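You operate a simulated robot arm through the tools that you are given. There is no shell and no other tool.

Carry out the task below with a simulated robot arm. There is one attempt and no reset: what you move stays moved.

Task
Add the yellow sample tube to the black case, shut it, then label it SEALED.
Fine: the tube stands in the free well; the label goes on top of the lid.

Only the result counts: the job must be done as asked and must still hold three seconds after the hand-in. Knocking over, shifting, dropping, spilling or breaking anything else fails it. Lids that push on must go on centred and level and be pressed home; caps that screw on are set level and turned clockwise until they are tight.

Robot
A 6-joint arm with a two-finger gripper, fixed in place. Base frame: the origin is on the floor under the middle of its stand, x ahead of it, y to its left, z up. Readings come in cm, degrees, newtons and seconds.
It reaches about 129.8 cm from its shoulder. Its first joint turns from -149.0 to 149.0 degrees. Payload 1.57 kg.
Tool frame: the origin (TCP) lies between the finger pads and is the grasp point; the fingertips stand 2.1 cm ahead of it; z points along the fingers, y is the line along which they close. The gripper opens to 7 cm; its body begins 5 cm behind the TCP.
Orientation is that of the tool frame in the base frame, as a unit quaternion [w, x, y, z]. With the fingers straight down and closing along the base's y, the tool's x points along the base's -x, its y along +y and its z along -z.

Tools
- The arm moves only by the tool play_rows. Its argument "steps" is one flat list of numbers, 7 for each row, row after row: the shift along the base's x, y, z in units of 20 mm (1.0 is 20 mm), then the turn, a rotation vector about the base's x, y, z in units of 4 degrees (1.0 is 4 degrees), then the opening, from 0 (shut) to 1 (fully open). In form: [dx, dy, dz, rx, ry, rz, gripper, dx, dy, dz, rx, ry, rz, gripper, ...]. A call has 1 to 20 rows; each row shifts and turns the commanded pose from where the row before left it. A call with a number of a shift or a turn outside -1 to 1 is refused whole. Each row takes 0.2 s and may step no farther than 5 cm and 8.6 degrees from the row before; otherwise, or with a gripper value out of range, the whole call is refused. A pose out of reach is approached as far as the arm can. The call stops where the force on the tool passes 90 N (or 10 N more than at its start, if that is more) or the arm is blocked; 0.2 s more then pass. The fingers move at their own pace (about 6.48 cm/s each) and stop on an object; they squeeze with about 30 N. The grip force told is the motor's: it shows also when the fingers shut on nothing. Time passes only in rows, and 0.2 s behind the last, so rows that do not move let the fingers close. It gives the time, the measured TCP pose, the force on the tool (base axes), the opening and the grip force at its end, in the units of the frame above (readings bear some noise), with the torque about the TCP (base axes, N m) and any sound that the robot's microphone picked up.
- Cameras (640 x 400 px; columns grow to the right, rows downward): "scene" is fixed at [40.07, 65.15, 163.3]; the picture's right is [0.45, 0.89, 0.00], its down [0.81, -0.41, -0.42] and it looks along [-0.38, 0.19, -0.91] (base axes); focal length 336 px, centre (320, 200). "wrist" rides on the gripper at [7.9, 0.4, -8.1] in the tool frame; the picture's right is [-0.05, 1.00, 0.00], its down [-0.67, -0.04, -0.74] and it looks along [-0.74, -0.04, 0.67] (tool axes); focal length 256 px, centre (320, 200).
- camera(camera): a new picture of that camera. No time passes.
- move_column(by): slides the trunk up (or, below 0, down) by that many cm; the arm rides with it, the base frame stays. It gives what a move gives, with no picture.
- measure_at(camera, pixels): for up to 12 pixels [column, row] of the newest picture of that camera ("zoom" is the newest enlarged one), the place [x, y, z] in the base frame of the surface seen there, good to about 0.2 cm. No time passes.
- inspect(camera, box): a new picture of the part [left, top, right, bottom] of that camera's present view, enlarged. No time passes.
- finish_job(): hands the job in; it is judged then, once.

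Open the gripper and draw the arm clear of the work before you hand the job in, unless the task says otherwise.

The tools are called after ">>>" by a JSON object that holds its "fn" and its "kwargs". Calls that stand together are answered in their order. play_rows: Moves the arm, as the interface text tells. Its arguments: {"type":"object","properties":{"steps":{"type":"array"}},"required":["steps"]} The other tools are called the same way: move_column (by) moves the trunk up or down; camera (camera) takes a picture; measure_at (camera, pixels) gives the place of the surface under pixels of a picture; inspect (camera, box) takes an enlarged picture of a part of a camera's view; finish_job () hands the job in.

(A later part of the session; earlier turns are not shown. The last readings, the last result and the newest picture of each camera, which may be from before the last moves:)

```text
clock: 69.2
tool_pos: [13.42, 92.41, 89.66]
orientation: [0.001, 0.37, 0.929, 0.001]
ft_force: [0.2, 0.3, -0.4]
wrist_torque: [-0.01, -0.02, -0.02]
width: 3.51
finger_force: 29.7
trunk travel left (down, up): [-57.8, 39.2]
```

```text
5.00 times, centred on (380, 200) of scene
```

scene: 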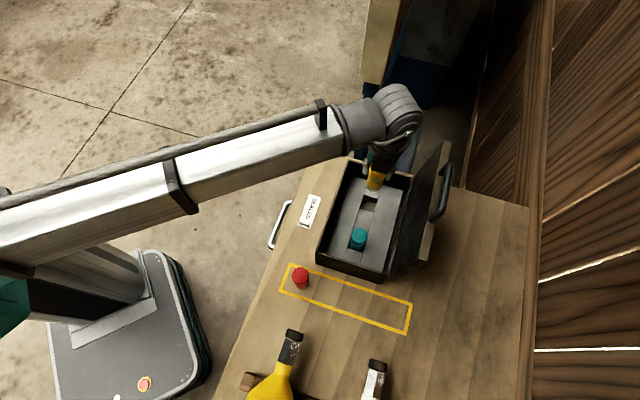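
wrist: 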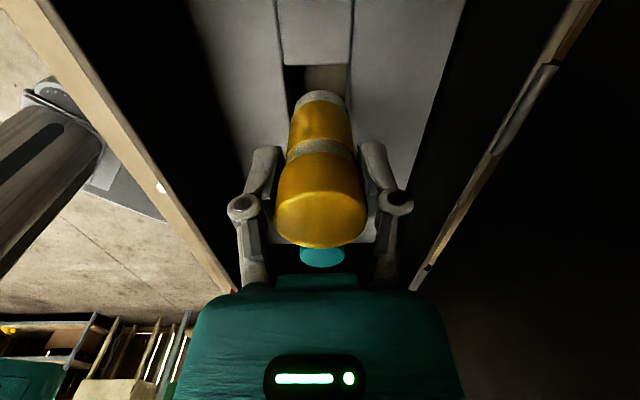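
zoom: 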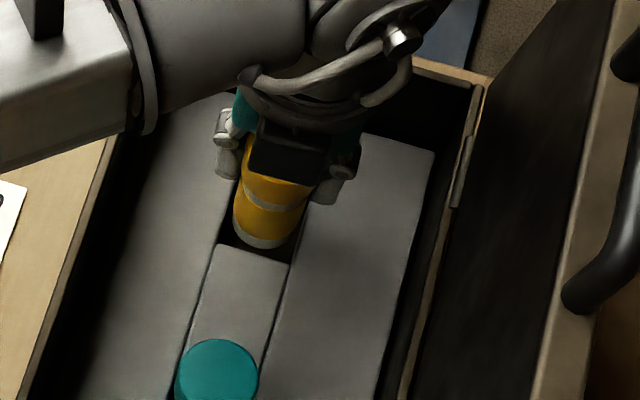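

The foot is entering the well with clearance on all sides and no contact force. I lower 2.0 cm more.

>>> {"fn": "move_column", "kwargs": {"by": -2.0}}

>>> {"fn": "move_column", "kwargs": {"by": -0.3}}

>>> {"fn": "inspect", "kwargs": {"camera": "wrist", "box": [240, 80, 400, 240]}}

>>> {"fn": "inspect", "kwargs": {"camera": "scene", "box": [340, 160, 420, 240]}}

```text
clock: 69.9
tool_pos: [13.4, 92.51, 87.63]
orientation: [0.001, 0.37, 0.929, 0.001]
ft_force: [0.0, -0.7, -0.4]
wrist_torque: [0.02, 0.0, 0.0]
width: 3.51
finger_force: 29.7
trunk travel left (down, up): [-55.8, 41.2]
```

```text
clock: 70.4
tool_pos: [13.5, 92.5, 87.28]
orientation: [0.001, 0.369, 0.929, 0.0]
ft_force: [-0.5, -0.1, 0.1]
wrist_torque: [-0.01, -0.01, -0.02]
width: 3.55
finger_force: 30.2
trunk travel left (down, up): [-55.5, 41.5]
```

```text
2.50 times, centred on (320, 160) of wrist
```

zoom: 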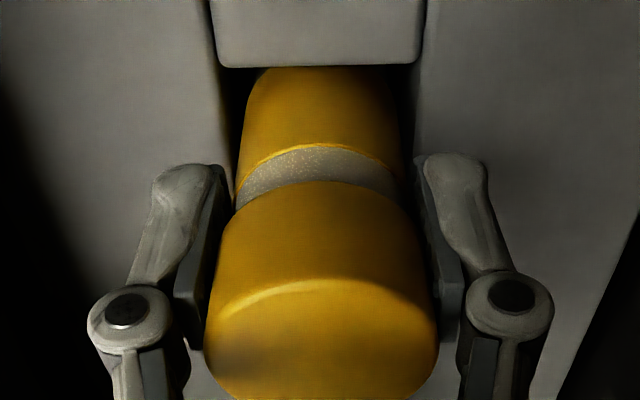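

```text
5.00 times, centred on (380, 200) of scene
```

zoom: 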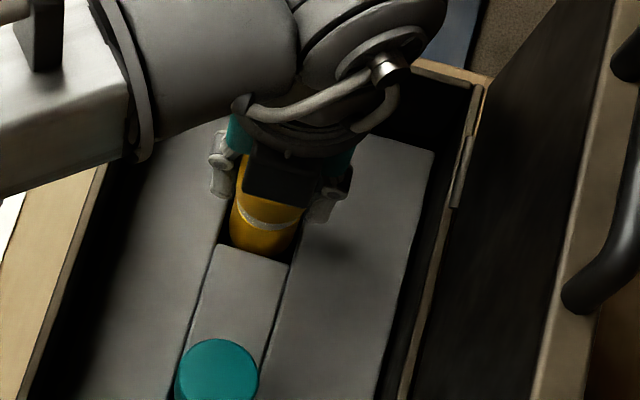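

The tube should be within a millimetre or two of the well's floor. I lower by 0.2 cm and watch the force.

>>> {"fn": "move_column", "kwargs": {"by": -0.2}}

```text
clock: 70.9
tool_pos: [13.43, 92.51, 87.18]
orientation: [0.001, 0.37, 0.929, 0.001]
ft_force: [1.0, 0.0, -0.8]
wrist_torque: [0.0, -0.02, 0.0]
width: 3.5
finger_force: 29.9
trunk travel left (down, up): [-55.3, 41.7]
```

Still no contact; the yellow top should be near the teal top's 89.3. One more 0.2 cm.

>>> {"fn": "move_column", "kwargs": {"by": -0.2}}

>>> {"fn": "camera", "kwargs": {"camera": "wrist"}}

>>> {"fn": "measure_at", "kwargs": {"camera": "wrist", "pixels": [[322, 225], [322, 245], [310, 232], [322, 265]]}}

```text
clock: 71.4
tool_pos: [13.55, 92.45, 87.1]
orientation: [0.001, 0.37, 0.929, 0.002]
ft_force: [0.8, 5.0, 19.7]
wrist_torque: [0.11, 0.06, -0.02]
width: 3.51
finger_force: 29.9
trunk travel left (down, up): [-55.1, 41.9]
```

```text
taken
```

wrist: 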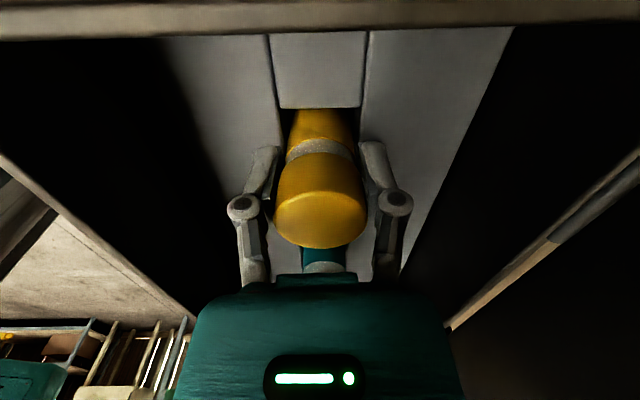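

```text
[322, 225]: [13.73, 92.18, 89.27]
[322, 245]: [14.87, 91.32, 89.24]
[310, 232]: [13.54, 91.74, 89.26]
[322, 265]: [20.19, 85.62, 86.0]
```

The tube stands on the well floor (19.7 N contact, top at z 89.3 like the teal one). I ease up 0.1 cm and open the gripper.

>>> {"fn": "move_column", "kwargs": {"by": 0.15}}

>>> {"fn": "play_rows", "kwargs": {"steps": [0, 0, 0, 0, 0, 0, 0.55, 0, 0, 0, 0, 0, 0, 0.65, 0, 0, 0, 0, 0, 0, 0.8, 0, 0, 0, 0, 0, 0, 0.8]}}

>>> {"fn": "camera", "kwargs": {"camera": "wrist"}}

>>> {"fn": "inspect", "kwargs": {"camera": "scene", "box": [340, 160, 420, 240]}}

```text
clock: 71.9
tool_pos: [13.4, 92.49, 87.05]
orientation: [0.001, 0.37, 0.929, 0.0]
ft_force: [-0.8, 1.5, 4.6]
wrist_torque: [0.03, 0.04, 0.0]
width: 3.48
finger_force: 29.8
trunk travel left (down, up): [-55.2, 41.8]
```

```text
clock: 72.9
tool_pos: [13.46, 92.52, 87.08]
orientation: [0.001, 0.37, 0.929, 0.0]
ft_force: [-0.3, 0.4, 0.1]
wrist_torque: [0.03, 0.01, -0.01]
width: 5.59
finger_force: 0.0
trunk travel left (down, up): [-55.2, 41.8]
```

```text
taken
```

wrist: 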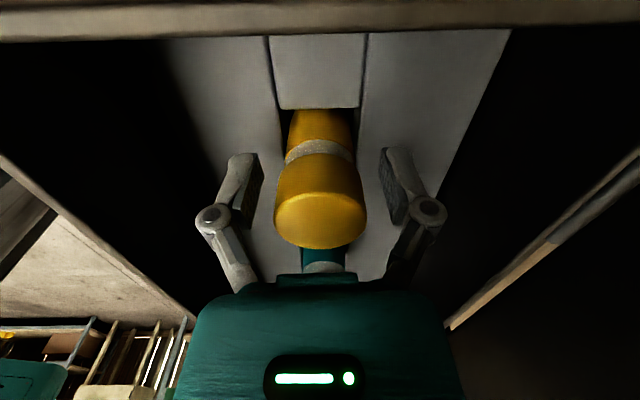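

```text
5.00 times, centred on (380, 200) of scene
```

zoom: 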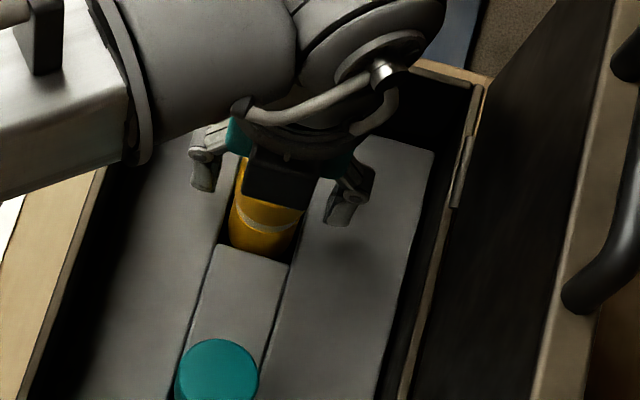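

The yellow tube stands freely in the well. I raise the trunk 17.3 cm straight up, clear of the tube, and look.

>>> {"fn": "move_column", "kwargs": {"by": 17.3}}

>>> {"fn": "camera", "kwargs": {"camera": "scene"}}

>>> {"fn": "inspect", "kwargs": {"camera": "scene", "box": [320, 130, 460, 270]}}

>>> {"fn": "measure_at", "kwargs": {"camera": "zoom", "pixels": [[560, 170], [540, 240], [580, 100], [573, 150], [555, 200], [440, 300], [470, 300], [415, 300], [500, 280], [250, 190]]}}

```text
clock: 74.9
tool_pos: [13.48, 92.58, 104.38]
orientation: [0.001, 0.37, 0.929, 0.0]
ft_force: [-0.4, 0.2, -0.4]
wrist_torque: [0.01, 0.0, -0.01]
width: 5.62
finger_force: 0.1
trunk travel left (down, up): [-72.5, 24.5]
```

```text
taken
```

scene: 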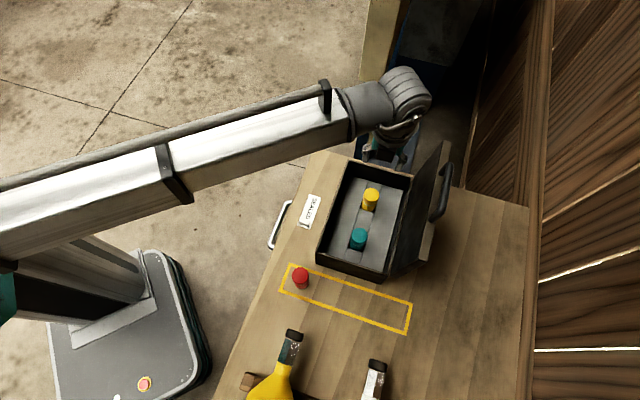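

```text
2.86 times, centred on (390, 200) of scene
```

zoom: 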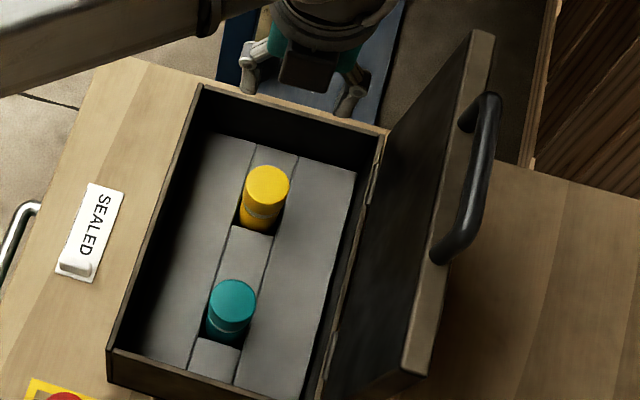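

```text
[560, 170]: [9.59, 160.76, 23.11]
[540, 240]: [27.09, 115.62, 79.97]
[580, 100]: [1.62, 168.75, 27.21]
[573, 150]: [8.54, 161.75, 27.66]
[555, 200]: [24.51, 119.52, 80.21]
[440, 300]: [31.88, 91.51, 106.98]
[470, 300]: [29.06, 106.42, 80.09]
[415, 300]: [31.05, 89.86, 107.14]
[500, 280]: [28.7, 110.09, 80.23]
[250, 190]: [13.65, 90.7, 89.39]
```

Both tubes stand in their wells, and the lid is holding open. I measure the handle bar on the lid in this zoom (bar around (480,160)).

>>> {"fn": "measure_at", "kwargs": {"camera": "zoom", "pixels": [[490, 120], [484, 150], [478, 180], [470, 210], [487, 150], [480, 150], [445, 250], [475, 105], [455, 150], [430, 230], [480, 60], [420, 350]]}}

```text
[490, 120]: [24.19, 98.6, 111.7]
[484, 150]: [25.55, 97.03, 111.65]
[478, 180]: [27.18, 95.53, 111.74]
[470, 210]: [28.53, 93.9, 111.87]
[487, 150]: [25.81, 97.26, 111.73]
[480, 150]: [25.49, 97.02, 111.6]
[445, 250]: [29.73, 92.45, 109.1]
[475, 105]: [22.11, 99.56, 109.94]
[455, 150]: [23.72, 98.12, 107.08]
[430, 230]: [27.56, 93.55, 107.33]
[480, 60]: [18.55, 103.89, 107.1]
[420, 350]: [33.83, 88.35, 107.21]
```

The bar's centre is at n≈87.95, z≈111.1, u≈-48.2. I tilt the tool back to 30° below horizontal in front of the bar (n≈80), with the gripper at 4 cm.

>>> {"fn": "play_rows", "kwargs": {"steps": [0.301, -0.0645, 0, 0.99, -0.938, 0, 0.8, 0.301, -0.0645, 0, 0.99, -0.938, 0, 0.8, 0.301, -0.0645, 0, 0.99, -0.938, 0, 0.8, 0.301, -0.0645, 0, 0.99, -0.938, 0, 0.8, 0.301, -0.0645, 0, 0.99, -0.938, 0, 0.8, 0.301, -0.0645, 0, 0.99, -0.938, 0, 0.57, 0.301, -0.0645, 0, 0.99, -0.938, 0, 0.57, 0.301, -0.0645, 0, 0.99, -0.938, 0, 0.57, 0.301, -0.0645, 0, 0.99, -0.938, 0, 0.57, 0.301, -0.0645, 0, 0.99, -0.938, 0, 0.57, 0.301, -0.0645, 0, 0.99, -0.938, 0, 0.57, 0, 0, 0, 0, 0, 0, 0.57]}}

>>> {"fn": "camera", "kwargs": {"camera": "wrist"}}

>>> {"fn": "camera", "kwargs": {"camera": "scene"}}

```text
clock: 77.5
tool_pos: [20.16, 91.21, 113.72]
orientation: [0.186, 0.32, 0.804, 0.465]
ft_force: [0.0, -0.3, 0.3]
wrist_torque: [-0.03, -0.02, -0.02]
width: 3.99
finger_force: 0.1
out of reach, approached as far as the arm can: row 2, 3, 4, 5, 6, 7, 8, 9, 10, 11
trunk travel left (down, up): [-72.5, 24.5]
```

```text
taken
```

wrist: 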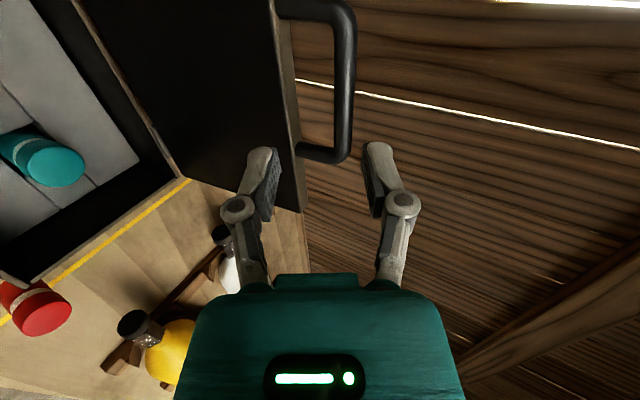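

```text
taken
```

scene: 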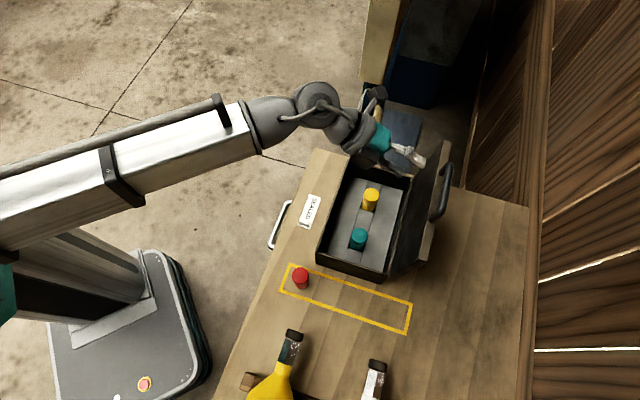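

The bar (wrist picture (345,80)) lines up between the fingers. I approach in alternating steps as before.

>>> {"fn": "play_rows", "kwargs": {"steps": [0.578, 0.609, 0, 0, 0, 0, 0.57, 0.578, 0.609, 0, 0, 0, 0, 0.57, 0.578, 0.609, 0, 0, 0, 0, 0.57]}}

>>> {"fn": "move_column", "kwargs": {"by": -0.85}}

>>> {"fn": "play_rows", "kwargs": {"steps": [0.55, 0.58, 0, 0, 0, 0, 0.57]}}

>>> {"fn": "camera", "kwargs": {"camera": "wrist"}}

>>> {"fn": "inspect", "kwargs": {"camera": "scene", "box": [370, 120, 470, 220]}}

```text
clock: 78.3
tool_pos: [23.64, 94.94, 113.74]
orientation: [0.186, 0.32, 0.804, 0.465]
ft_force: [0.3, 0.0, 0.8]
wrist_torque: [0.02, 0.01, 0.03]
width: 4.0
finger_force: 0.0
trunk travel left (down, up): [-72.5, 24.5]
```

```text
clock: 78.8
tool_pos: [23.65, 94.58, 112.83]
orientation: [0.187, 0.32, 0.804, 0.464]
ft_force: [-0.1, -0.2, -0.1]
wrist_torque: [0.02, -0.01, 0.03]
width: 3.98
finger_force: 0.0
trunk travel left (down, up): [-71.7, 25.3]
```

```text
clock: 79.2
tool_pos: [24.95, 95.98, 112.8]
orientation: [0.186, 0.32, 0.804, 0.465]
ft_force: [-0.4, -0.4, -0.4]
wrist_torque: [0.01, -0.02, 0.02]
width: 4.0
finger_force: 0.0
trunk travel left (down, up): [-71.7, 25.3]
```

```text
taken
```

wrist: 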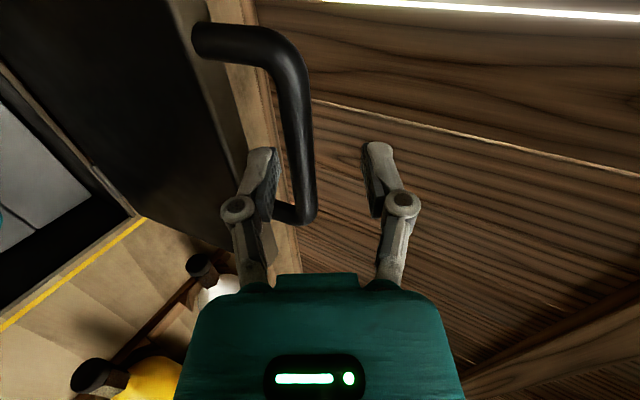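

```text
4.00 times, centred on (420, 170) of scene
```

zoom: 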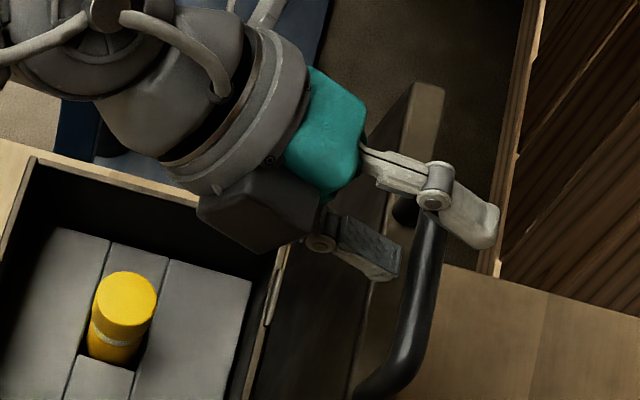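

The bar is now entering between the fingers, slightly toward the lower one. Two more alternating steps.

>>> {"fn": "move_column", "kwargs": {"by": -0.9}}

>>> {"fn": "play_rows", "kwargs": {"steps": [0.55, 0.58, 0, 0, 0, 0, 0.57]}}

>>> {"fn": "move_column", "kwargs": {"by": -0.7}}

>>> {"fn": "play_rows", "kwargs": {"steps": [0, 0, 0, 0, 0, 0, 0.34, 0, 0, 0, 0, 0, 0, 0.34]}}

>>> {"fn": "camera", "kwargs": {"camera": "wrist"}}

>>> {"fn": "inspect", "kwargs": {"camera": "scene", "box": [370, 120, 470, 220]}}

```text
clock: 79.8
tool_pos: [24.71, 95.9, 112.02]
orientation: [0.186, 0.321, 0.804, 0.465]
ft_force: [-1.1, 0.5, -0.3]
wrist_torque: [0.0, 0.0, 0.02]
width: 3.98
finger_force: 0.1
trunk travel left (down, up): [-70.8, 26.2]
```

```text
clock: 80.2
tool_pos: [25.82, 97.31, 111.98]
orientation: [0.186, 0.32, 0.804, 0.466]
ft_force: [-0.1, -1.1, -0.1]
wrist_torque: [0.0, -0.02, -0.02]
width: 4.0
finger_force: 0.1
trunk travel left (down, up): [-70.8, 26.2]
```

```text
clock: 80.8
tool_pos: [25.96, 97.29, 111.23]
orientation: [0.187, 0.319, 0.804, 0.466]
ft_force: [0.3, -0.5, 0.2]
wrist_torque: [-0.04, 0.02, 0.0]
width: 4.01
finger_force: 0.1
trunk travel left (down, up): [-70.1, 26.9]
```

```text
clock: 81.4
tool_pos: [25.93, 97.15, 111.33]
orientation: [0.186, 0.321, 0.804, 0.465]
ft_force: [0.2, -0.4, -0.5]
wrist_torque: [0.02, 0.02, 0.01]
width: 2.39
finger_force: 0.0
trunk travel left (down, up): [-70.1, 26.9]
```

```text
taken
```

wrist: 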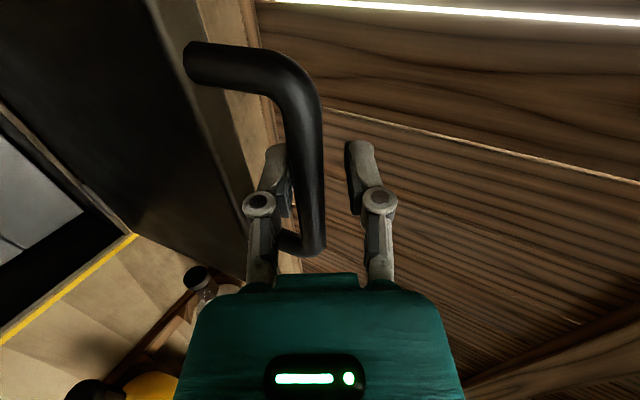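

```text
4.00 times, centred on (420, 170) of scene
```

zoom: 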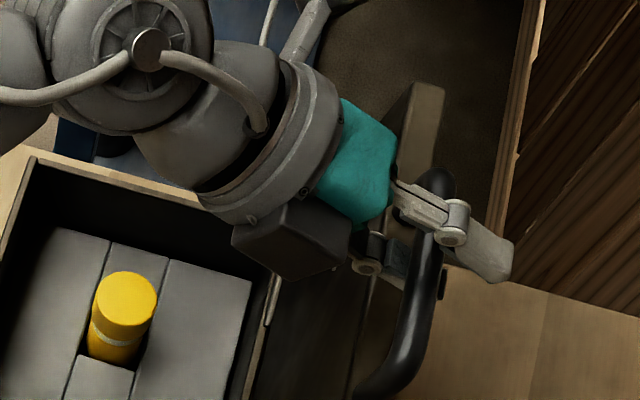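

The bar is caged again (2.4 cm). Now I reverse the arc: pull back toward the robot past vertical in small steps.

>>> {"fn": "play_rows", "kwargs": {"steps": [-0.31, -0.325, 0, 0, 0, 0, 0.34, -0.31, -0.325, 0, 0, 0, 0, 0.34]}}

>>> {"fn": "play_rows", "kwargs": {"steps": [-0.31, -0.325, 0, 0, 0, 0, 0.34, -0.31, -0.325, 0, 0, 0, 0, 0.34]}}

>>> {"fn": "play_rows", "kwargs": {"steps": [-0.31, -0.325, 0, 0, 0, 0, 0.34, -0.31, -0.325, 0, 0, 0, 0, 0.34]}}

>>> {"fn": "camera", "kwargs": {"camera": "wrist"}}

>>> {"fn": "inspect", "kwargs": {"camera": "scene", "box": [350, 120, 470, 240]}}

```text
clock: 82.0
tool_pos: [24.78, 95.92, 111.31]
orientation: [0.186, 0.32, 0.804, 0.466]
ft_force: [0.3, 0.0, 0.0]
wrist_torque: [0.02, 0.0, -0.06]
width: 2.38
finger_force: 0.0
trunk travel left (down, up): [-70.1, 26.9]
```

```text
clock: 82.6
tool_pos: [23.57, 94.61, 111.42]
orientation: [0.187, 0.321, 0.803, 0.466]
ft_force: [0.3, 0.9, 4.6]
wrist_torque: [0.08, -0.01, 0.03]
width: 2.67
finger_force: 2.3
trunk travel left (down, up): [-70.1, 26.9]
```

```text
clock: 83.2
tool_pos: [22.39, 93.27, 111.34]
orientation: [0.187, 0.32, 0.804, 0.465]
ft_force: [-0.1, 1.0, 1.2]
wrist_torque: [0.01, 0.02, 0.02]
width: 2.63
finger_force: 1.6
trunk travel left (down, up): [-70.1, 26.9]
```

```text
taken
```

wrist: 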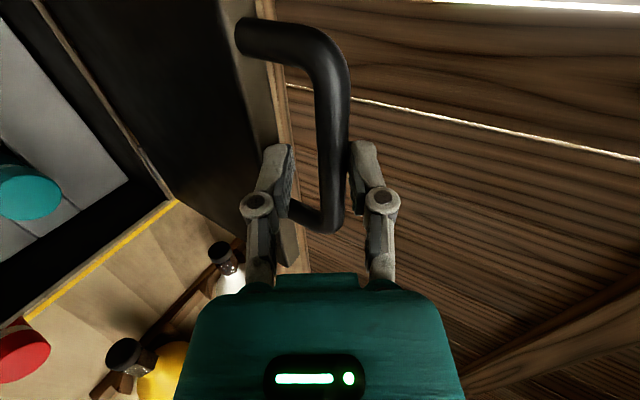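

```text
3.33 times, centred on (410, 180) of scene
```

zoom: 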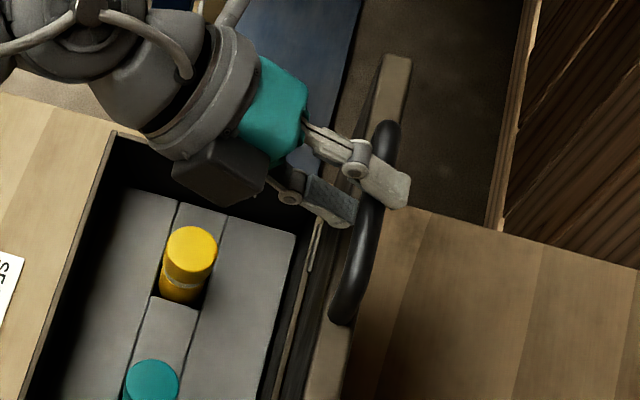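

The lid is about vertical, the upper finger drawing the bar (zoom (375,180)). I continue pulling back 1.8 cm and look again.

>>> {"fn": "play_rows", "kwargs": {"steps": [-0.31, -0.325, 0, 0, 0, 0, 0.34, -0.31, -0.325, 0, 0, 0, 0, 0.34, 0, 0, 0, 0, 0, 0, 0.34]}}

>>> {"fn": "camera", "kwargs": {"camera": "wrist"}}

>>> {"fn": "inspect", "kwargs": {"camera": "scene", "box": [350, 120, 470, 240]}}

>>> {"fn": "measure_at", "kwargs": {"camera": "zoom", "pixels": [[380, 150], [365, 240], [340, 310], [390, 80], [310, 370], [330, 250]]}}

```text
clock: 84.0
tool_pos: [20.89, 91.93, 111.23]
orientation: [0.187, 0.32, 0.804, 0.465]
ft_force: [-0.4, -0.5, -0.7]
wrist_torque: [0.02, 0.0, 0.01]
width: 2.4
finger_force: 0.1
trunk travel left (down, up): [-70.1, 26.9]
```

```text
taken
```

wrist: 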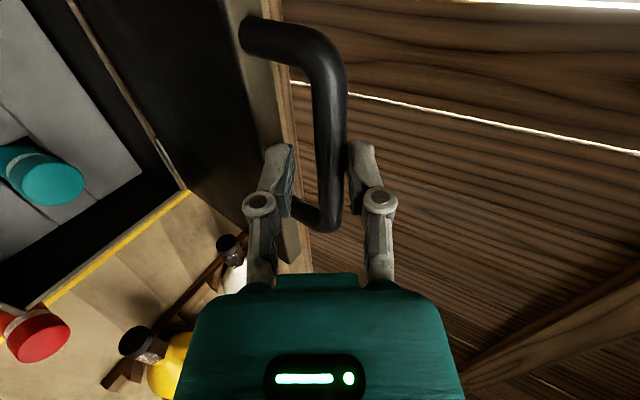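

```text
3.33 times, centred on (410, 180) of scene
```

zoom: 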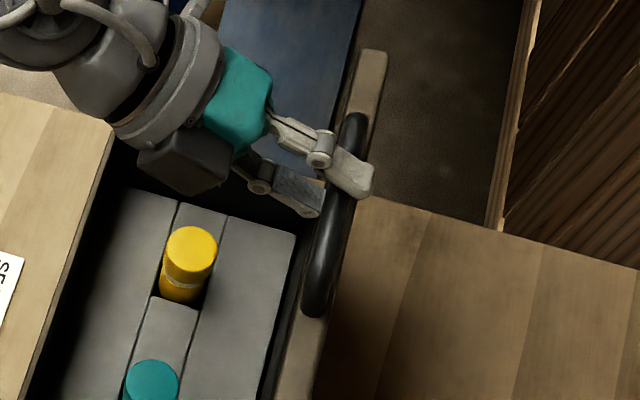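

```text
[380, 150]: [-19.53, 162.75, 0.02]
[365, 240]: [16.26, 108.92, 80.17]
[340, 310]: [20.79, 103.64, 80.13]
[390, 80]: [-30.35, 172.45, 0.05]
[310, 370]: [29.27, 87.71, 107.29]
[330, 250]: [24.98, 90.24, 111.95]
```

The lid is now past vertical toward closing (bar n≈82.6) and stays where it is, so the hinge has some friction. I follow the arc down with the upper finger guiding: alternating down and back.

>>> {"fn": "move_column", "kwargs": {"by": -0.6}}

>>> {"fn": "play_rows", "kwargs": {"steps": [-0.31, -0.325, 0, 0, 0, 0, 0.34, -0.31, -0.325, 0, 0, 0, 0, 0.34]}}

>>> {"fn": "move_column", "kwargs": {"by": -0.6}}

>>> {"fn": "play_rows", "kwargs": {"steps": [-0.31, -0.325, 0, 0, 0, 0, 0.34, -0.31, -0.325, 0, 0, 0, 0, 0.34]}}

>>> {"fn": "camera", "kwargs": {"camera": "wrist"}}

>>> {"fn": "inspect", "kwargs": {"camera": "scene", "box": [330, 120, 450, 240]}}

```text
clock: 84.5
tool_pos: [21.03, 91.97, 110.72]
orientation: [0.186, 0.321, 0.804, 0.466]
ft_force: [0.9, -0.3, 2.1]
wrist_torque: [0.03, 0.0, -0.02]
width: 2.54
finger_force: 0.9
trunk travel left (down, up): [-69.5, 27.5]
```

```text
clock: 85.1
tool_pos: [19.57, 90.66, 110.74]
orientation: [0.188, 0.321, 0.804, 0.465]
ft_force: [-0.8, -0.5, 0.1]
wrist_torque: [0.01, -0.01, -0.01]
width: 2.39
finger_force: 0.1
trunk travel left (down, up): [-69.5, 27.5]
```

```text
clock: 85.7
tool_pos: [19.68, 90.68, 110.19]
orientation: [0.187, 0.32, 0.804, 0.465]
ft_force: [0.0, -1.0, 3.3]
wrist_torque: [0.05, -0.03, 0.03]
width: 2.47
finger_force: 1.3
trunk travel left (down, up): [-68.9, 28.1]
```

```text
clock: 86.3
tool_pos: [18.33, 89.45, 110.09]
orientation: [0.187, 0.32, 0.804, 0.466]
ft_force: [0.0, -0.9, 0.8]
wrist_torque: [0.02, 0.02, 0.02]
width: 2.39
finger_force: 0.0
trunk travel left (down, up): [-68.9, 28.1]
```

```text
taken
```

wrist: 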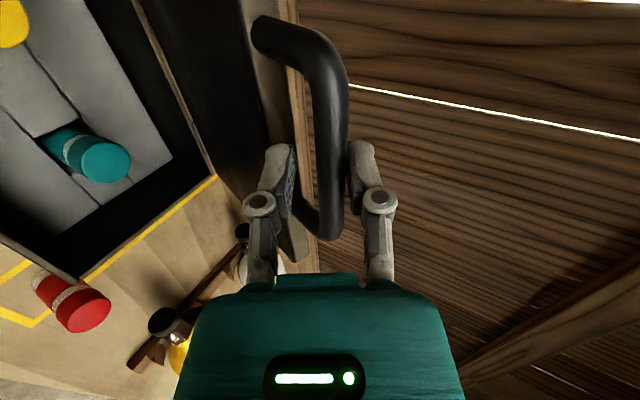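

```text
3.33 times, centred on (390, 180) of scene
```

zoom: 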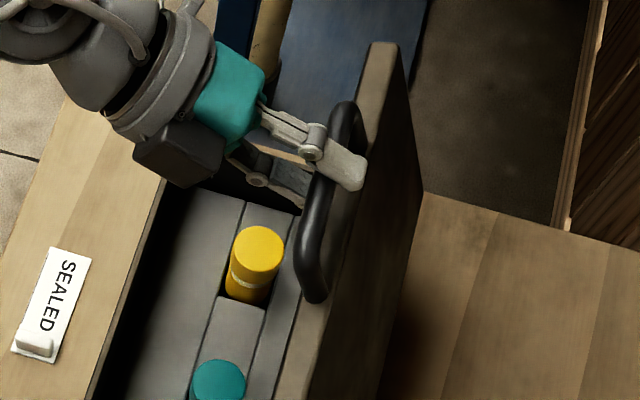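

The lid closes smoothly (now about 68°). I carry on down the arc with the same pattern.

>>> {"fn": "move_column", "kwargs": {"by": -0.8}}

>>> {"fn": "play_rows", "kwargs": {"steps": [-0.31, -0.325, 0, 0, 0, 0, 0.34, -0.31, -0.325, 0, 0, 0, 0, 0.34]}}

>>> {"fn": "move_column", "kwargs": {"by": -1.0}}

>>> {"fn": "play_rows", "kwargs": {"steps": [-0.31, -0.325, 0, 0, 0, 0, 0.34, -0.31, -0.325, 0, 0, 0, 0, 0.34]}}

>>> {"fn": "move_column", "kwargs": {"by": -1.1}}

>>> {"fn": "play_rows", "kwargs": {"steps": [-0.26, -0.27, 0, 0, 0, 0, 0.34, -0.26, -0.27, 0, 0, 0, 0, 0.34]}}

>>> {"fn": "camera", "kwargs": {"camera": "wrist"}}

>>> {"fn": "inspect", "kwargs": {"camera": "scene", "box": [310, 120, 430, 240]}}

```text
clock: 86.8
tool_pos: [18.5, 89.33, 109.24]
orientation: [0.186, 0.32, 0.804, 0.465]
ft_force: [-1.2, -2.1, 6.0]
wrist_torque: [0.09, -0.05, -0.01]
width: 2.52
finger_force: 0.5
trunk travel left (down, up): [-68.1, 28.9]
```

```text
clock: 87.5
tool_pos: [17.25, 88.12, 109.35]
orientation: [0.187, 0.32, 0.803, 0.466]
ft_force: [0.9, -0.6, -0.2]
wrist_torque: [-0.02, 0.02, 0.0]
width: 2.36
finger_force: 0.1
trunk travel left (down, up): [-68.1, 28.9]
```

```text
clock: 88.0
tool_pos: [17.23, 88.12, 108.34]
orientation: [0.186, 0.321, 0.803, 0.466]
ft_force: [-0.1, -0.7, -0.1]
wrist_torque: [0.04, -0.01, 0.0]
width: 2.39
finger_force: 0.0
trunk travel left (down, up): [-67.1, 29.9]
```

```text
clock: 88.6
tool_pos: [15.92, 86.72, 108.39]
orientation: [0.186, 0.32, 0.804, 0.466]
ft_force: [-0.1, -0.5, 0.3]
wrist_torque: [0.02, -0.01, 0.02]
width: 2.37
finger_force: 0.0
trunk travel left (down, up): [-67.1, 29.9]
```

```text
clock: 89.2
tool_pos: [15.89, 86.98, 107.14]
orientation: [0.186, 0.321, 0.803, 0.466]
ft_force: [-0.1, -0.3, -0.6]
wrist_torque: [-0.03, 0.02, -0.05]
width: 2.37
finger_force: 0.0
trunk travel left (down, up): [-66.0, 31.0]
```

```text
clock: 89.8
tool_pos: [14.9, 85.81, 107.28]
orientation: [0.187, 0.32, 0.804, 0.465]
ft_force: [0.2, 0.1, -0.5]
wrist_torque: [0.03, 0.02, -0.01]
width: 2.42
finger_force: 0.0
trunk travel left (down, up): [-66.0, 31.0]
```

```text
taken
```

wrist: 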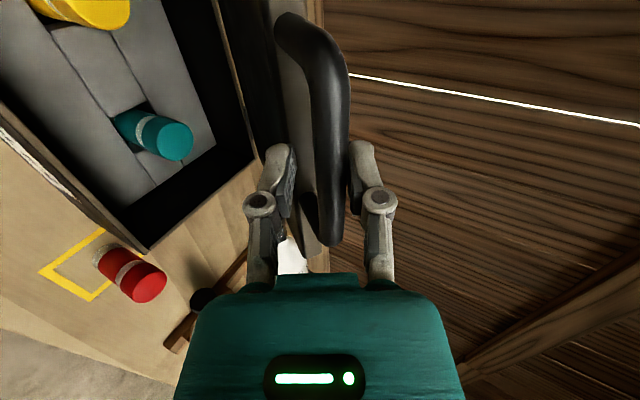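

```text
3.33 times, centred on (370, 180) of scene
```

zoom: 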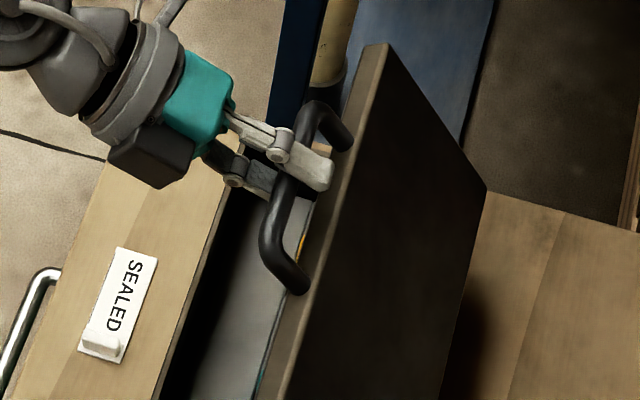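

About 53° now, still following (n≈72.5, z≈107.3) with negligible force. I continue; downward steps get larger.

>>> {"fn": "move_column", "kwargs": {"by": -1.2}}

>>> {"fn": "play_rows", "kwargs": {"steps": [-0.27, -0.285, 0, 0, 0, 0, 0.34, -0.27, -0.285, 0, 0, 0, 0, 0.34]}}

>>> {"fn": "move_column", "kwargs": {"by": -1.3}}

>>> {"fn": "play_rows", "kwargs": {"steps": [-0.25, -0.265, 0, 0, 0, 0, 0.34, -0.25, -0.265, 0, 0, 0, 0, 0.34]}}

>>> {"fn": "move_column", "kwargs": {"by": -1.4}}

>>> {"fn": "play_rows", "kwargs": {"steps": [-0.2, -0.21, 0, 0, 0, 0, 0.34, -0.2, -0.21, 0, 0, 0, 0, 0.34]}}

>>> {"fn": "camera", "kwargs": {"camera": "wrist"}}

>>> {"fn": "inspect", "kwargs": {"camera": "scene", "box": [300, 120, 420, 240]}}

```text
clock: 90.4
tool_pos: [14.92, 85.77, 105.97]
orientation: [0.187, 0.319, 0.804, 0.465]
ft_force: [-0.2, 0.3, 0.1]
wrist_torque: [0.02, 0.03, -0.01]
width: 2.39
finger_force: 0.0
trunk travel left (down, up): [-64.8, 32.2]
```

```text
clock: 91.0
tool_pos: [13.76, 84.61, 105.9]
orientation: [0.186, 0.321, 0.804, 0.465]
ft_force: [-0.6, 0.0, -0.2]
wrist_torque: [-0.03, -0.01, 0.06]
width: 2.37
finger_force: 0.0
trunk travel left (down, up): [-64.8, 32.2]
```

```text
clock: 91.6
tool_pos: [13.58, 84.67, 104.73]
orientation: [0.187, 0.32, 0.803, 0.466]
ft_force: [0.6, -0.6, 0.3]
wrist_torque: [0.0, 0.02, -0.02]
width: 2.38
finger_force: 0.1
trunk travel left (down, up): [-63.5, 33.5]
```

```text
clock: 92.2
tool_pos: [12.74, 83.66, 104.81]
orientation: [0.188, 0.32, 0.803, 0.467]
ft_force: [0.0, 0.6, -0.9]
wrist_torque: [0.0, 0.02, 0.02]
width: 2.37
finger_force: 0.1
trunk travel left (down, up): [-63.5, 33.5]
```

```text
clock: 92.8
tool_pos: [12.74, 83.7, 103.26]
orientation: [0.186, 0.32, 0.803, 0.467]
ft_force: [0.7, 0.2, 0.1]
wrist_torque: [0.0, -0.03, 0.04]
width: 2.37
finger_force: 0.1
trunk travel left (down, up): [-62.1, 34.9]
```

```text
clock: 93.5
tool_pos: [11.75, 82.92, 103.38]
orientation: [0.187, 0.321, 0.803, 0.466]
ft_force: [0.4, 0.1, 0.7]
wrist_torque: [0.03, 0.0, -0.01]
width: 2.42
finger_force: 0.0
trunk travel left (down, up): [-62.1, 34.9]
```

```text
taken
```

wrist: 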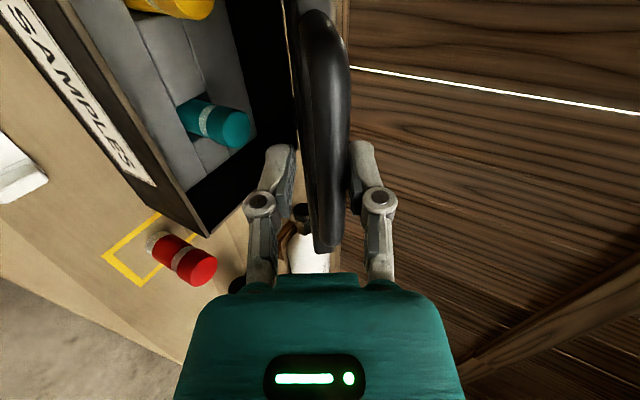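

```text
3.33 times, centred on (360, 180) of scene
```

zoom: 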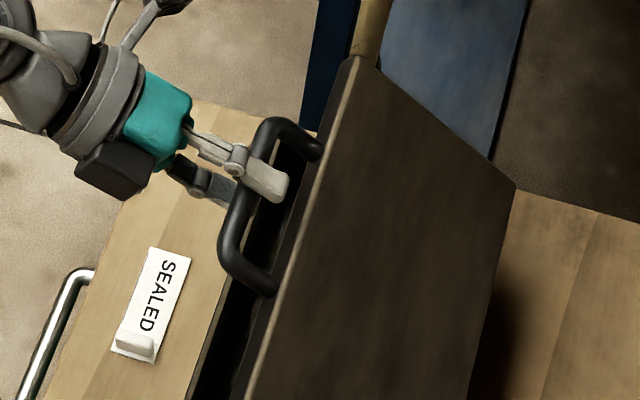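

About 38° left. I continue down, with smaller backward parts.

>>> {"fn": "move_column", "kwargs": {"by": -1.4}}

>>> {"fn": "play_rows", "kwargs": {"steps": [-0.2, -0.21, 0, 0, 0, 0, 0.34, -0.2, -0.21, 0, 0, 0, 0, 0.34]}}

>>> {"fn": "move_column", "kwargs": {"by": -1.5}}

>>> {"fn": "play_rows", "kwargs": {"steps": [-0.2, -0.21, 0, 0, 0, 0, 0.34, -0.2, -0.21, 0, 0, 0, 0, 0.34]}}

>>> {"fn": "move_column", "kwargs": {"by": -1.6}}

>>> {"fn": "play_rows", "kwargs": {"steps": [-0.14, -0.15, 0, 0, 0, 0, 0.34, -0.14, -0.15, 0, 0, 0, 0, 0.34]}}

>>> {"fn": "camera", "kwargs": {"camera": "wrist"}}

>>> {"fn": "inspect", "kwargs": {"camera": "scene", "box": [290, 140, 410, 260]}}

```text
clock: 94.1
tool_pos: [11.86, 82.78, 101.91]
orientation: [0.187, 0.319, 0.804, 0.466]
ft_force: [0.1, -0.1, -0.4]
wrist_torque: [0.01, -0.02, -0.05]
width: 2.39
finger_force: 0.0
trunk travel left (down, up): [-60.7, 36.3]
```

```text
clock: 94.7
tool_pos: [11.01, 81.9, 101.99]
orientation: [0.188, 0.32, 0.803, 0.467]
ft_force: [-0.2, 0.4, 0.0]
wrist_torque: [0.01, 0.05, 0.0]
width: 2.38
finger_force: 0.0
trunk travel left (down, up): [-60.7, 36.3]
```

```text
clock: 95.3
tool_pos: [10.9, 81.84, 100.54]
orientation: [0.187, 0.319, 0.803, 0.466]
ft_force: [0.1, -0.1, -0.5]
wrist_torque: [-0.02, -0.01, 0.01]
width: 2.39
finger_force: 0.1
trunk travel left (down, up): [-59.2, 37.8]
```

```text
clock: 95.9
tool_pos: [10.23, 80.99, 100.46]
orientation: [0.187, 0.32, 0.803, 0.467]
ft_force: [-0.8, 0.0, -0.1]
wrist_torque: [0.04, 0.0, 0.01]
width: 2.38
finger_force: 0.0
trunk travel left (down, up): [-59.2, 37.8]
```

```text
clock: 96.5
tool_pos: [10.23, 80.99, 98.83]
orientation: [0.187, 0.32, 0.803, 0.466]
ft_force: [-1.0, -0.1, -0.4]
wrist_torque: [-0.03, 0.04, 0.0]
width: 2.37
finger_force: 0.0
trunk travel left (down, up): [-57.6, 39.4]
```

```text
clock: 97.1
tool_pos: [9.7, 80.51, 98.99]
orientation: [0.187, 0.32, 0.803, 0.467]
ft_force: [-0.2, -0.3, 0.1]
wrist_torque: [-0.02, 0.01, -0.01]
width: 2.36
finger_force: 0.1
trunk travel left (down, up): [-57.6, 39.4]
```

```text
taken
```

wrist: 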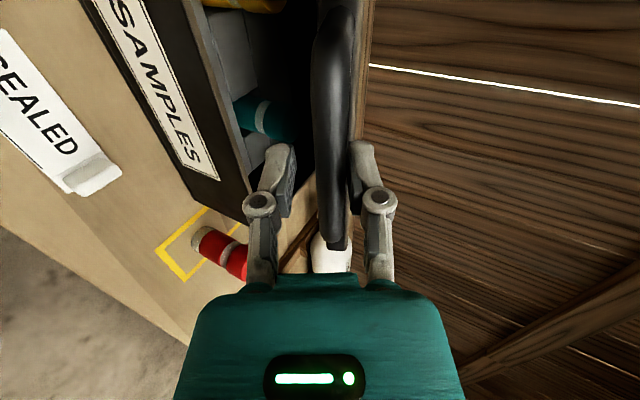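

```text
3.33 times, centred on (350, 200) of scene
```

zoom: 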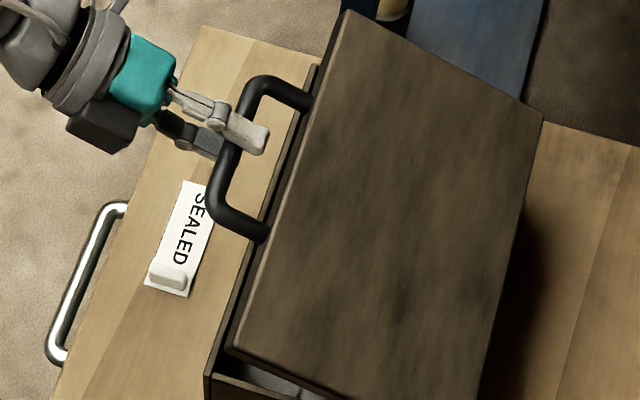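

About 22° left. I continue lowering, with 1.8 cm down steps and small back steps.

>>> {"fn": "move_column", "kwargs": {"by": -1.7}}

>>> {"fn": "play_rows", "kwargs": {"steps": [-0.2, -0.21, 0, 0, 0, 0, 0.34]}}

>>> {"fn": "move_column", "kwargs": {"by": -1.8}}

>>> {"fn": "play_rows", "kwargs": {"steps": [-0.19, -0.2, 0, 0, 0, 0, 0.34]}}

>>> {"fn": "move_column", "kwargs": {"by": -1.8}}

>>> {"fn": "play_rows", "kwargs": {"steps": [-0.16, -0.17, 0, 0, 0, 0, 0.34]}}

>>> {"fn": "camera", "kwargs": {"camera": "wrist"}}

>>> {"fn": "inspect", "kwargs": {"camera": "scene", "box": [290, 150, 420, 280]}}

```text
clock: 97.8
tool_pos: [9.7, 80.63, 97.24]
orientation: [0.187, 0.32, 0.802, 0.468]
ft_force: [1.0, -0.3, -0.5]
wrist_torque: [0.0, -0.01, -0.01]
width: 2.39
finger_force: 0.1
trunk travel left (down, up): [-55.9, 41.1]
```

```text
clock: 98.2
tool_pos: [9.29, 80.03, 97.1]
orientation: [0.186, 0.319, 0.803, 0.467]
ft_force: [-0.2, 0.1, 0.8]
wrist_torque: [-0.02, -0.02, 0.01]
width: 2.39
finger_force: 0.0
trunk travel left (down, up): [-55.9, 41.1]
```

```text
clock: 98.8
tool_pos: [9.2, 80.14, 95.38]
orientation: [0.187, 0.319, 0.803, 0.467]
ft_force: [0.4, 0.2, -0.4]
wrist_torque: [-0.03, 0.02, 0.0]
width: 2.36
finger_force: 0.1
trunk travel left (down, up): [-54.1, 42.9]
```

```text
clock: 99.2
tool_pos: [8.88, 79.66, 95.35]
orientation: [0.187, 0.319, 0.803, 0.467]
ft_force: [0.0, -0.4, 0.0]
wrist_torque: [0.02, 0.01, -0.01]
width: 2.4
finger_force: 0.1
trunk travel left (down, up): [-54.1, 42.9]
```

```text
clock: 99.9
tool_pos: [8.79, 79.61, 93.6]
orientation: [0.187, 0.32, 0.803, 0.467]
ft_force: [-0.2, 0.3, -0.6]
wrist_torque: [-0.02, 0.02, -0.01]
width: 2.39
finger_force: 0.0
trunk travel left (down, up): [-52.3, 44.7]
```

```text
clock: 100.3
tool_pos: [8.51, 79.31, 93.53]
orientation: [0.187, 0.32, 0.803, 0.466]
ft_force: [0.4, 0.1, 0.5]
wrist_torque: [0.01, -0.02, -0.01]
width: 2.35
finger_force: 0.1
trunk travel left (down, up): [-52.3, 44.7]
```

```text
taken
```

wrist: 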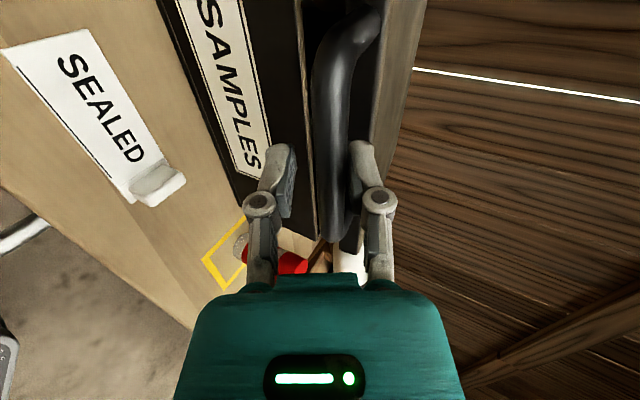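

```text
3.08 times, centred on (355, 215) of scene
```

zoom: 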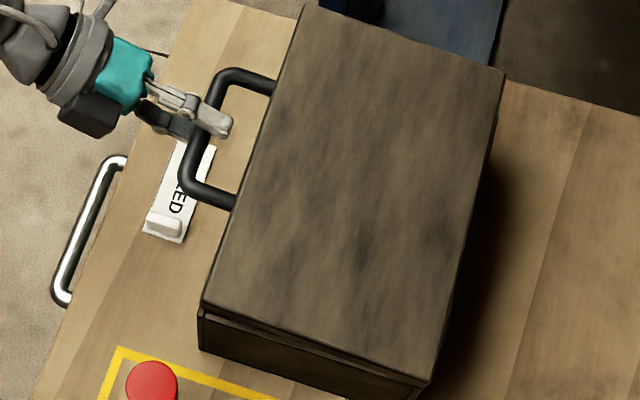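

The lid is nearly shut. Two more lowering steps to close it fully.

>>> {"fn": "move_column", "kwargs": {"by": -1.4}}

>>> {"fn": "play_rows", "kwargs": {"steps": [-0.07, -0.07, 0, 0, 0, 0, 0.34]}}

>>> {"fn": "move_column", "kwargs": {"by": -1.0}}

>>> {"fn": "inspect", "kwargs": {"camera": "scene", "box": [290, 150, 420, 280]}}

>>> {"fn": "measure_at", "kwargs": {"camera": "zoom", "pixels": [[215, 300], [300, 30], [410, 370], [490, 80], [270, 150], [370, 200]]}}

```text
clock: 100.9
tool_pos: [8.42, 79.41, 92.2]
orientation: [0.187, 0.32, 0.803, 0.467]
ft_force: [0.1, -0.2, -0.1]
wrist_torque: [-0.01, 0.02, 0.01]
width: 2.41
finger_force: 0.0
trunk travel left (down, up): [-50.9, 46.1]
```

```text
clock: 101.3
tool_pos: [8.4, 79.22, 92.13]
orientation: [0.187, 0.319, 0.803, 0.467]
ft_force: [0.0, -1.0, 0.8]
wrist_torque: [0.0, 0.0, -0.01]
width: 2.39
finger_force: 0.0
trunk travel left (down, up): [-50.9, 46.1]
```

```text
clock: 101.9
tool_pos: [8.41, 79.21, 91.19]
orientation: [0.187, 0.32, 0.803, 0.466]
ft_force: [0.8, -0.8, 0.0]
wrist_torque: [-0.01, 0.01, 0.01]
width: 2.39
finger_force: 0.0
trunk travel left (down, up): [-49.9, 47.1]
```

```text
3.08 times, centred on (355, 215) of scene
```

zoom: 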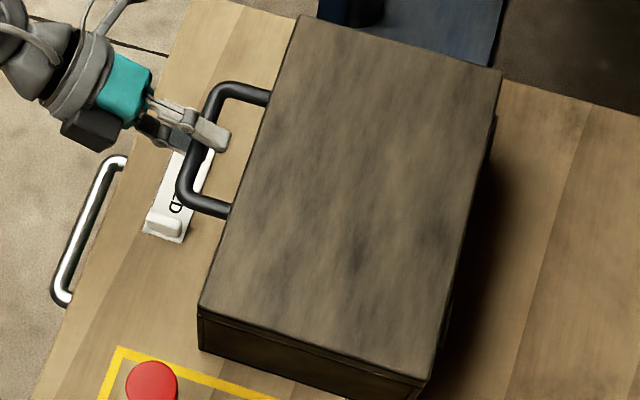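

```text
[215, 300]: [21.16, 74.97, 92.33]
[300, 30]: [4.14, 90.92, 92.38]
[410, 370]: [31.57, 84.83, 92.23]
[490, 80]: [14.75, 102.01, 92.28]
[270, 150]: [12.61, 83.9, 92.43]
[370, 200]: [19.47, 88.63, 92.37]
```

The lid reads 92.2–92.4 all over: it's down. I open the fingers to 4 cm and back out along their axis in alternating steps.

>>> {"fn": "play_rows", "kwargs": {"steps": [0, 0, 0, 0, 0, 0, 0.57, 0, 0, 0, 0, 0, 0, 0.57]}}

>>> {"fn": "play_rows", "kwargs": {"steps": [-0.5, -0.53, 0, 0, 0, 0, 0.57]}}

>>> {"fn": "move_column", "kwargs": {"by": 0.8}}

>>> {"fn": "play_rows", "kwargs": {"steps": [-0.5, -0.53, 0, 0, 0, 0, 0.57]}}

>>> {"fn": "move_column", "kwargs": {"by": 0.8}}

>>> {"fn": "camera", "kwargs": {"camera": "wrist"}}

>>> {"fn": "inspect", "kwargs": {"camera": "scene", "box": [290, 150, 420, 280]}}

```text
clock: 102.5
tool_pos: [8.48, 79.27, 91.21]
orientation: [0.187, 0.32, 0.803, 0.467]
ft_force: [-0.3, -0.2, 0.4]
wrist_torque: [-0.01, 0.0, 0.01]
width: 3.99
finger_force: 0.1
trunk travel left (down, up): [-49.9, 47.1]
```

```text
clock: 102.9
tool_pos: [7.44, 78.13, 91.13]
orientation: [0.186, 0.319, 0.803, 0.467]
ft_force: [-0.5, -0.3, 0.1]
wrist_torque: [0.0, -0.03, 0.01]
width: 3.99
finger_force: 0.1
trunk travel left (down, up): [-49.9, 47.1]
```

```text
clock: 103.4
tool_pos: [7.4, 78.07, 92.06]
orientation: [0.187, 0.32, 0.803, 0.467]
ft_force: [-0.5, -0.1, -0.1]
wrist_torque: [0.01, 0.04, 0.02]
width: 3.99
finger_force: 0.1
trunk travel left (down, up): [-50.7, 46.3]
```

```text
clock: 103.8
tool_pos: [6.29, 76.99, 91.86]
orientation: [0.187, 0.32, 0.804, 0.466]
ft_force: [-0.5, 0.0, -0.6]
wrist_torque: [0.02, -0.01, -0.03]
width: 3.99
finger_force: 0.0
trunk travel left (down, up): [-50.7, 46.3]
```

```text
clock: 104.4
tool_pos: [6.44, 77.09, 92.73]
orientation: [0.187, 0.32, 0.803, 0.467]
ft_force: [-0.2, -0.3, 0.1]
wrist_torque: [0.01, -0.01, -0.02]
width: 3.98
finger_force: 0.1
trunk travel left (down, up): [-51.5, 45.5]
```

```text
taken
```

wrist: 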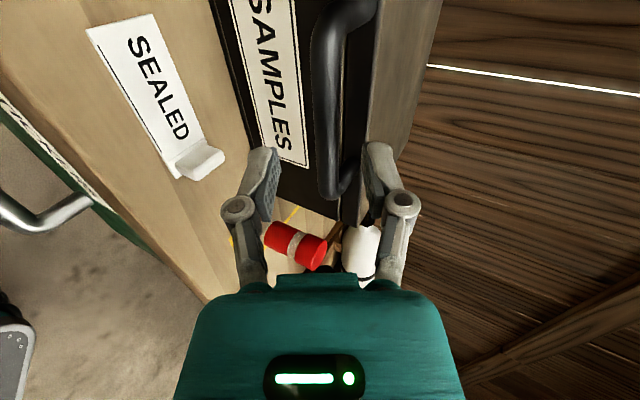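

```text
3.08 times, centred on (355, 215) of scene
```

zoom: 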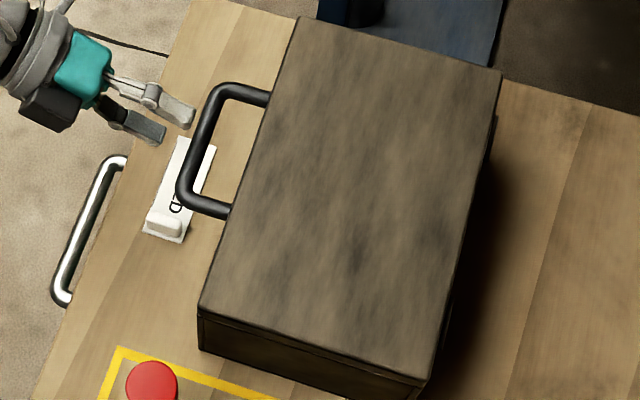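

The fingers are clear of the handle and the lid is shut. I retreat 5 cm, raise the trunk 20 cm, then turn the tool straight down with fingers closed, above the lid's front part, to press the lid home.

>>> {"fn": "play_rows", "kwargs": {"steps": [-0.86, -0.906, 0, 0, 0, 0, 0.57, -0.86, -0.906, 0, 0, 0, 0, 0.4, 0, 0, 0, 0, 0, 0, 0.1]}}

>>> {"fn": "move_column", "kwargs": {"by": 20}}

>>> {"fn": "play_rows", "kwargs": {"steps": [0, 0, 0, -0.99, 0.938, 0, 0, 0, 0, 0, -0.99, 0.938, 0, 0, 0, 0, 0, -0.99, 0.938, 0, 0, 0.7, 0.7, 0, -0.99, 0.938, 0, 0, 0.7, 0.7, 0, -0.99, 0.938, 0, 0, 0.7, 0.7, 0, -0.99, 0.938, 0, 0, 0.7, 0.7, 0, -0.99, 0.938, 0, 0, 0.7, 0.7, 0, -0.99, 0.938, 0, 0, 0.7, 0.7, 0, -0.99, 0.938, 0, 0, 0.7, 0.7, 0, -0.99, 0.938, 0, 0, 0.88, 0.73, 0, -0.99, 0.938, 0, 0, 0, 0, 0, 0, 0, 0, 0]}}

>>> {"fn": "camera", "kwargs": {"camera": "scene"}}

>>> {"fn": "camera", "kwargs": {"camera": "wrist"}}

```text
clock: 105.2
tool_pos: [2.72, 73.56, 92.67]
orientation: [0.186, 0.32, 0.803, 0.467]
ft_force: [-0.3, -0.2, 0.1]
wrist_torque: [0.02, 0.03, 0.0]
width: 0.71
finger_force: 0.2
trunk travel left (down, up): [-51.5, 45.5]
```

```text
clock: 107.4
tool_pos: [2.7, 73.54, 112.81]
orientation: [0.187, 0.32, 0.803, 0.467]
ft_force: [-0.6, 0.0, -0.2]
wrist_torque: [0.0, 0.01, 0.01]
width: 0.71
finger_force: 0.1
trunk travel left (down, up): [-71.5, 25.5]
```

```text
clock: 110.0
tool_pos: [14.25, 84.65, 103.39]
orientation: [0.002, 0.369, 0.929, 0.002]
ft_force: [0.8, 0.5, 0.5]
wrist_torque: [-0.03, -0.02, -0.02]
width: 0.03
finger_force: 28.6
out of reach, approached as far as the arm can: row 1, 2, 3, 4, 5, 6, 7, 8, 9, 11
trunk travel left (down, up): [-71.5, 25.5]
```

```text
taken
```

scene: 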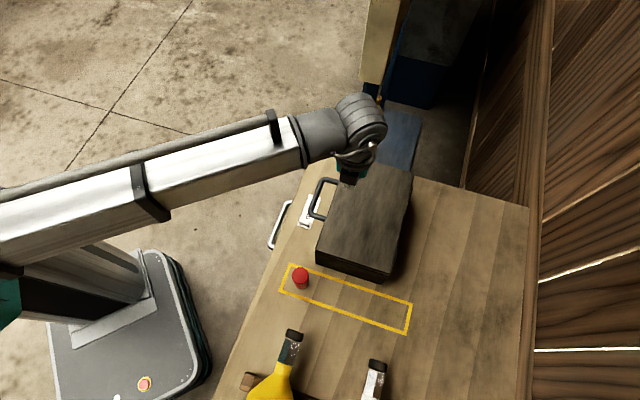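

```text
taken
```

wrist: 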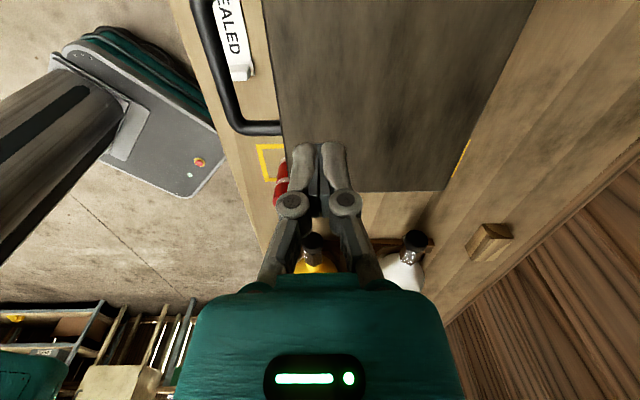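

The closed fingers are over the lid's front middle, tips near z 101.3. I lower 8.7 cm to just above the lid, then press in small steps.

>>> {"fn": "move_column", "kwargs": {"by": -8.7}}

>>> {"fn": "move_column", "kwargs": {"by": -0.3}}

```text
clock: 111.2
tool_pos: [14.18, 84.72, 94.59]
orientation: [0.002, 0.37, 0.929, 0.003]
ft_force: [-0.1, -0.5, -0.1]
wrist_torque: [-0.01, 0.0, -0.02]
width: 0.0
finger_force: 28.8
trunk travel left (down, up): [-62.8, 34.2]
```

```text
clock: 111.7
tool_pos: [14.2, 84.68, 94.3]
orientation: [0.002, 0.369, 0.929, 0.003]
ft_force: [-0.3, 0.6, 0.5]
wrist_torque: [0.01, 0.01, 0.02]
width: 0.0
finger_force: 28.1
trunk travel left (down, up): [-62.5, 34.5]
```

The tips should be at about 92.2 now with no contact yet. I press down in 0.2 cm steps.

>>> {"fn": "move_column", "kwargs": {"by": -0.2}}

```text
clock: 112.2
tool_pos: [14.16, 84.69, 94.28]
orientation: [0.002, 0.369, 0.929, 0.003]
ft_force: [-0.3, 1.2, 1.3]
wrist_torque: [0.0, 0.02, -0.02]
width: 0.0
finger_force: 29.2
trunk travel left (down, up): [-62.3, 34.7]
```

>>> {"fn": "move_column", "kwargs": {"by": -0.2}}

```text
clock: 112.8
tool_pos: [14.3, 84.85, 94.03]
orientation: [0.001, 0.37, 0.929, 0.003]
ft_force: [1.6, 8.2, 24.8]
wrist_torque: [0.17, 0.03, -0.02]
width: 0.62
finger_force: 28.1
trunk travel left (down, up): [-62.1, 34.9]
```

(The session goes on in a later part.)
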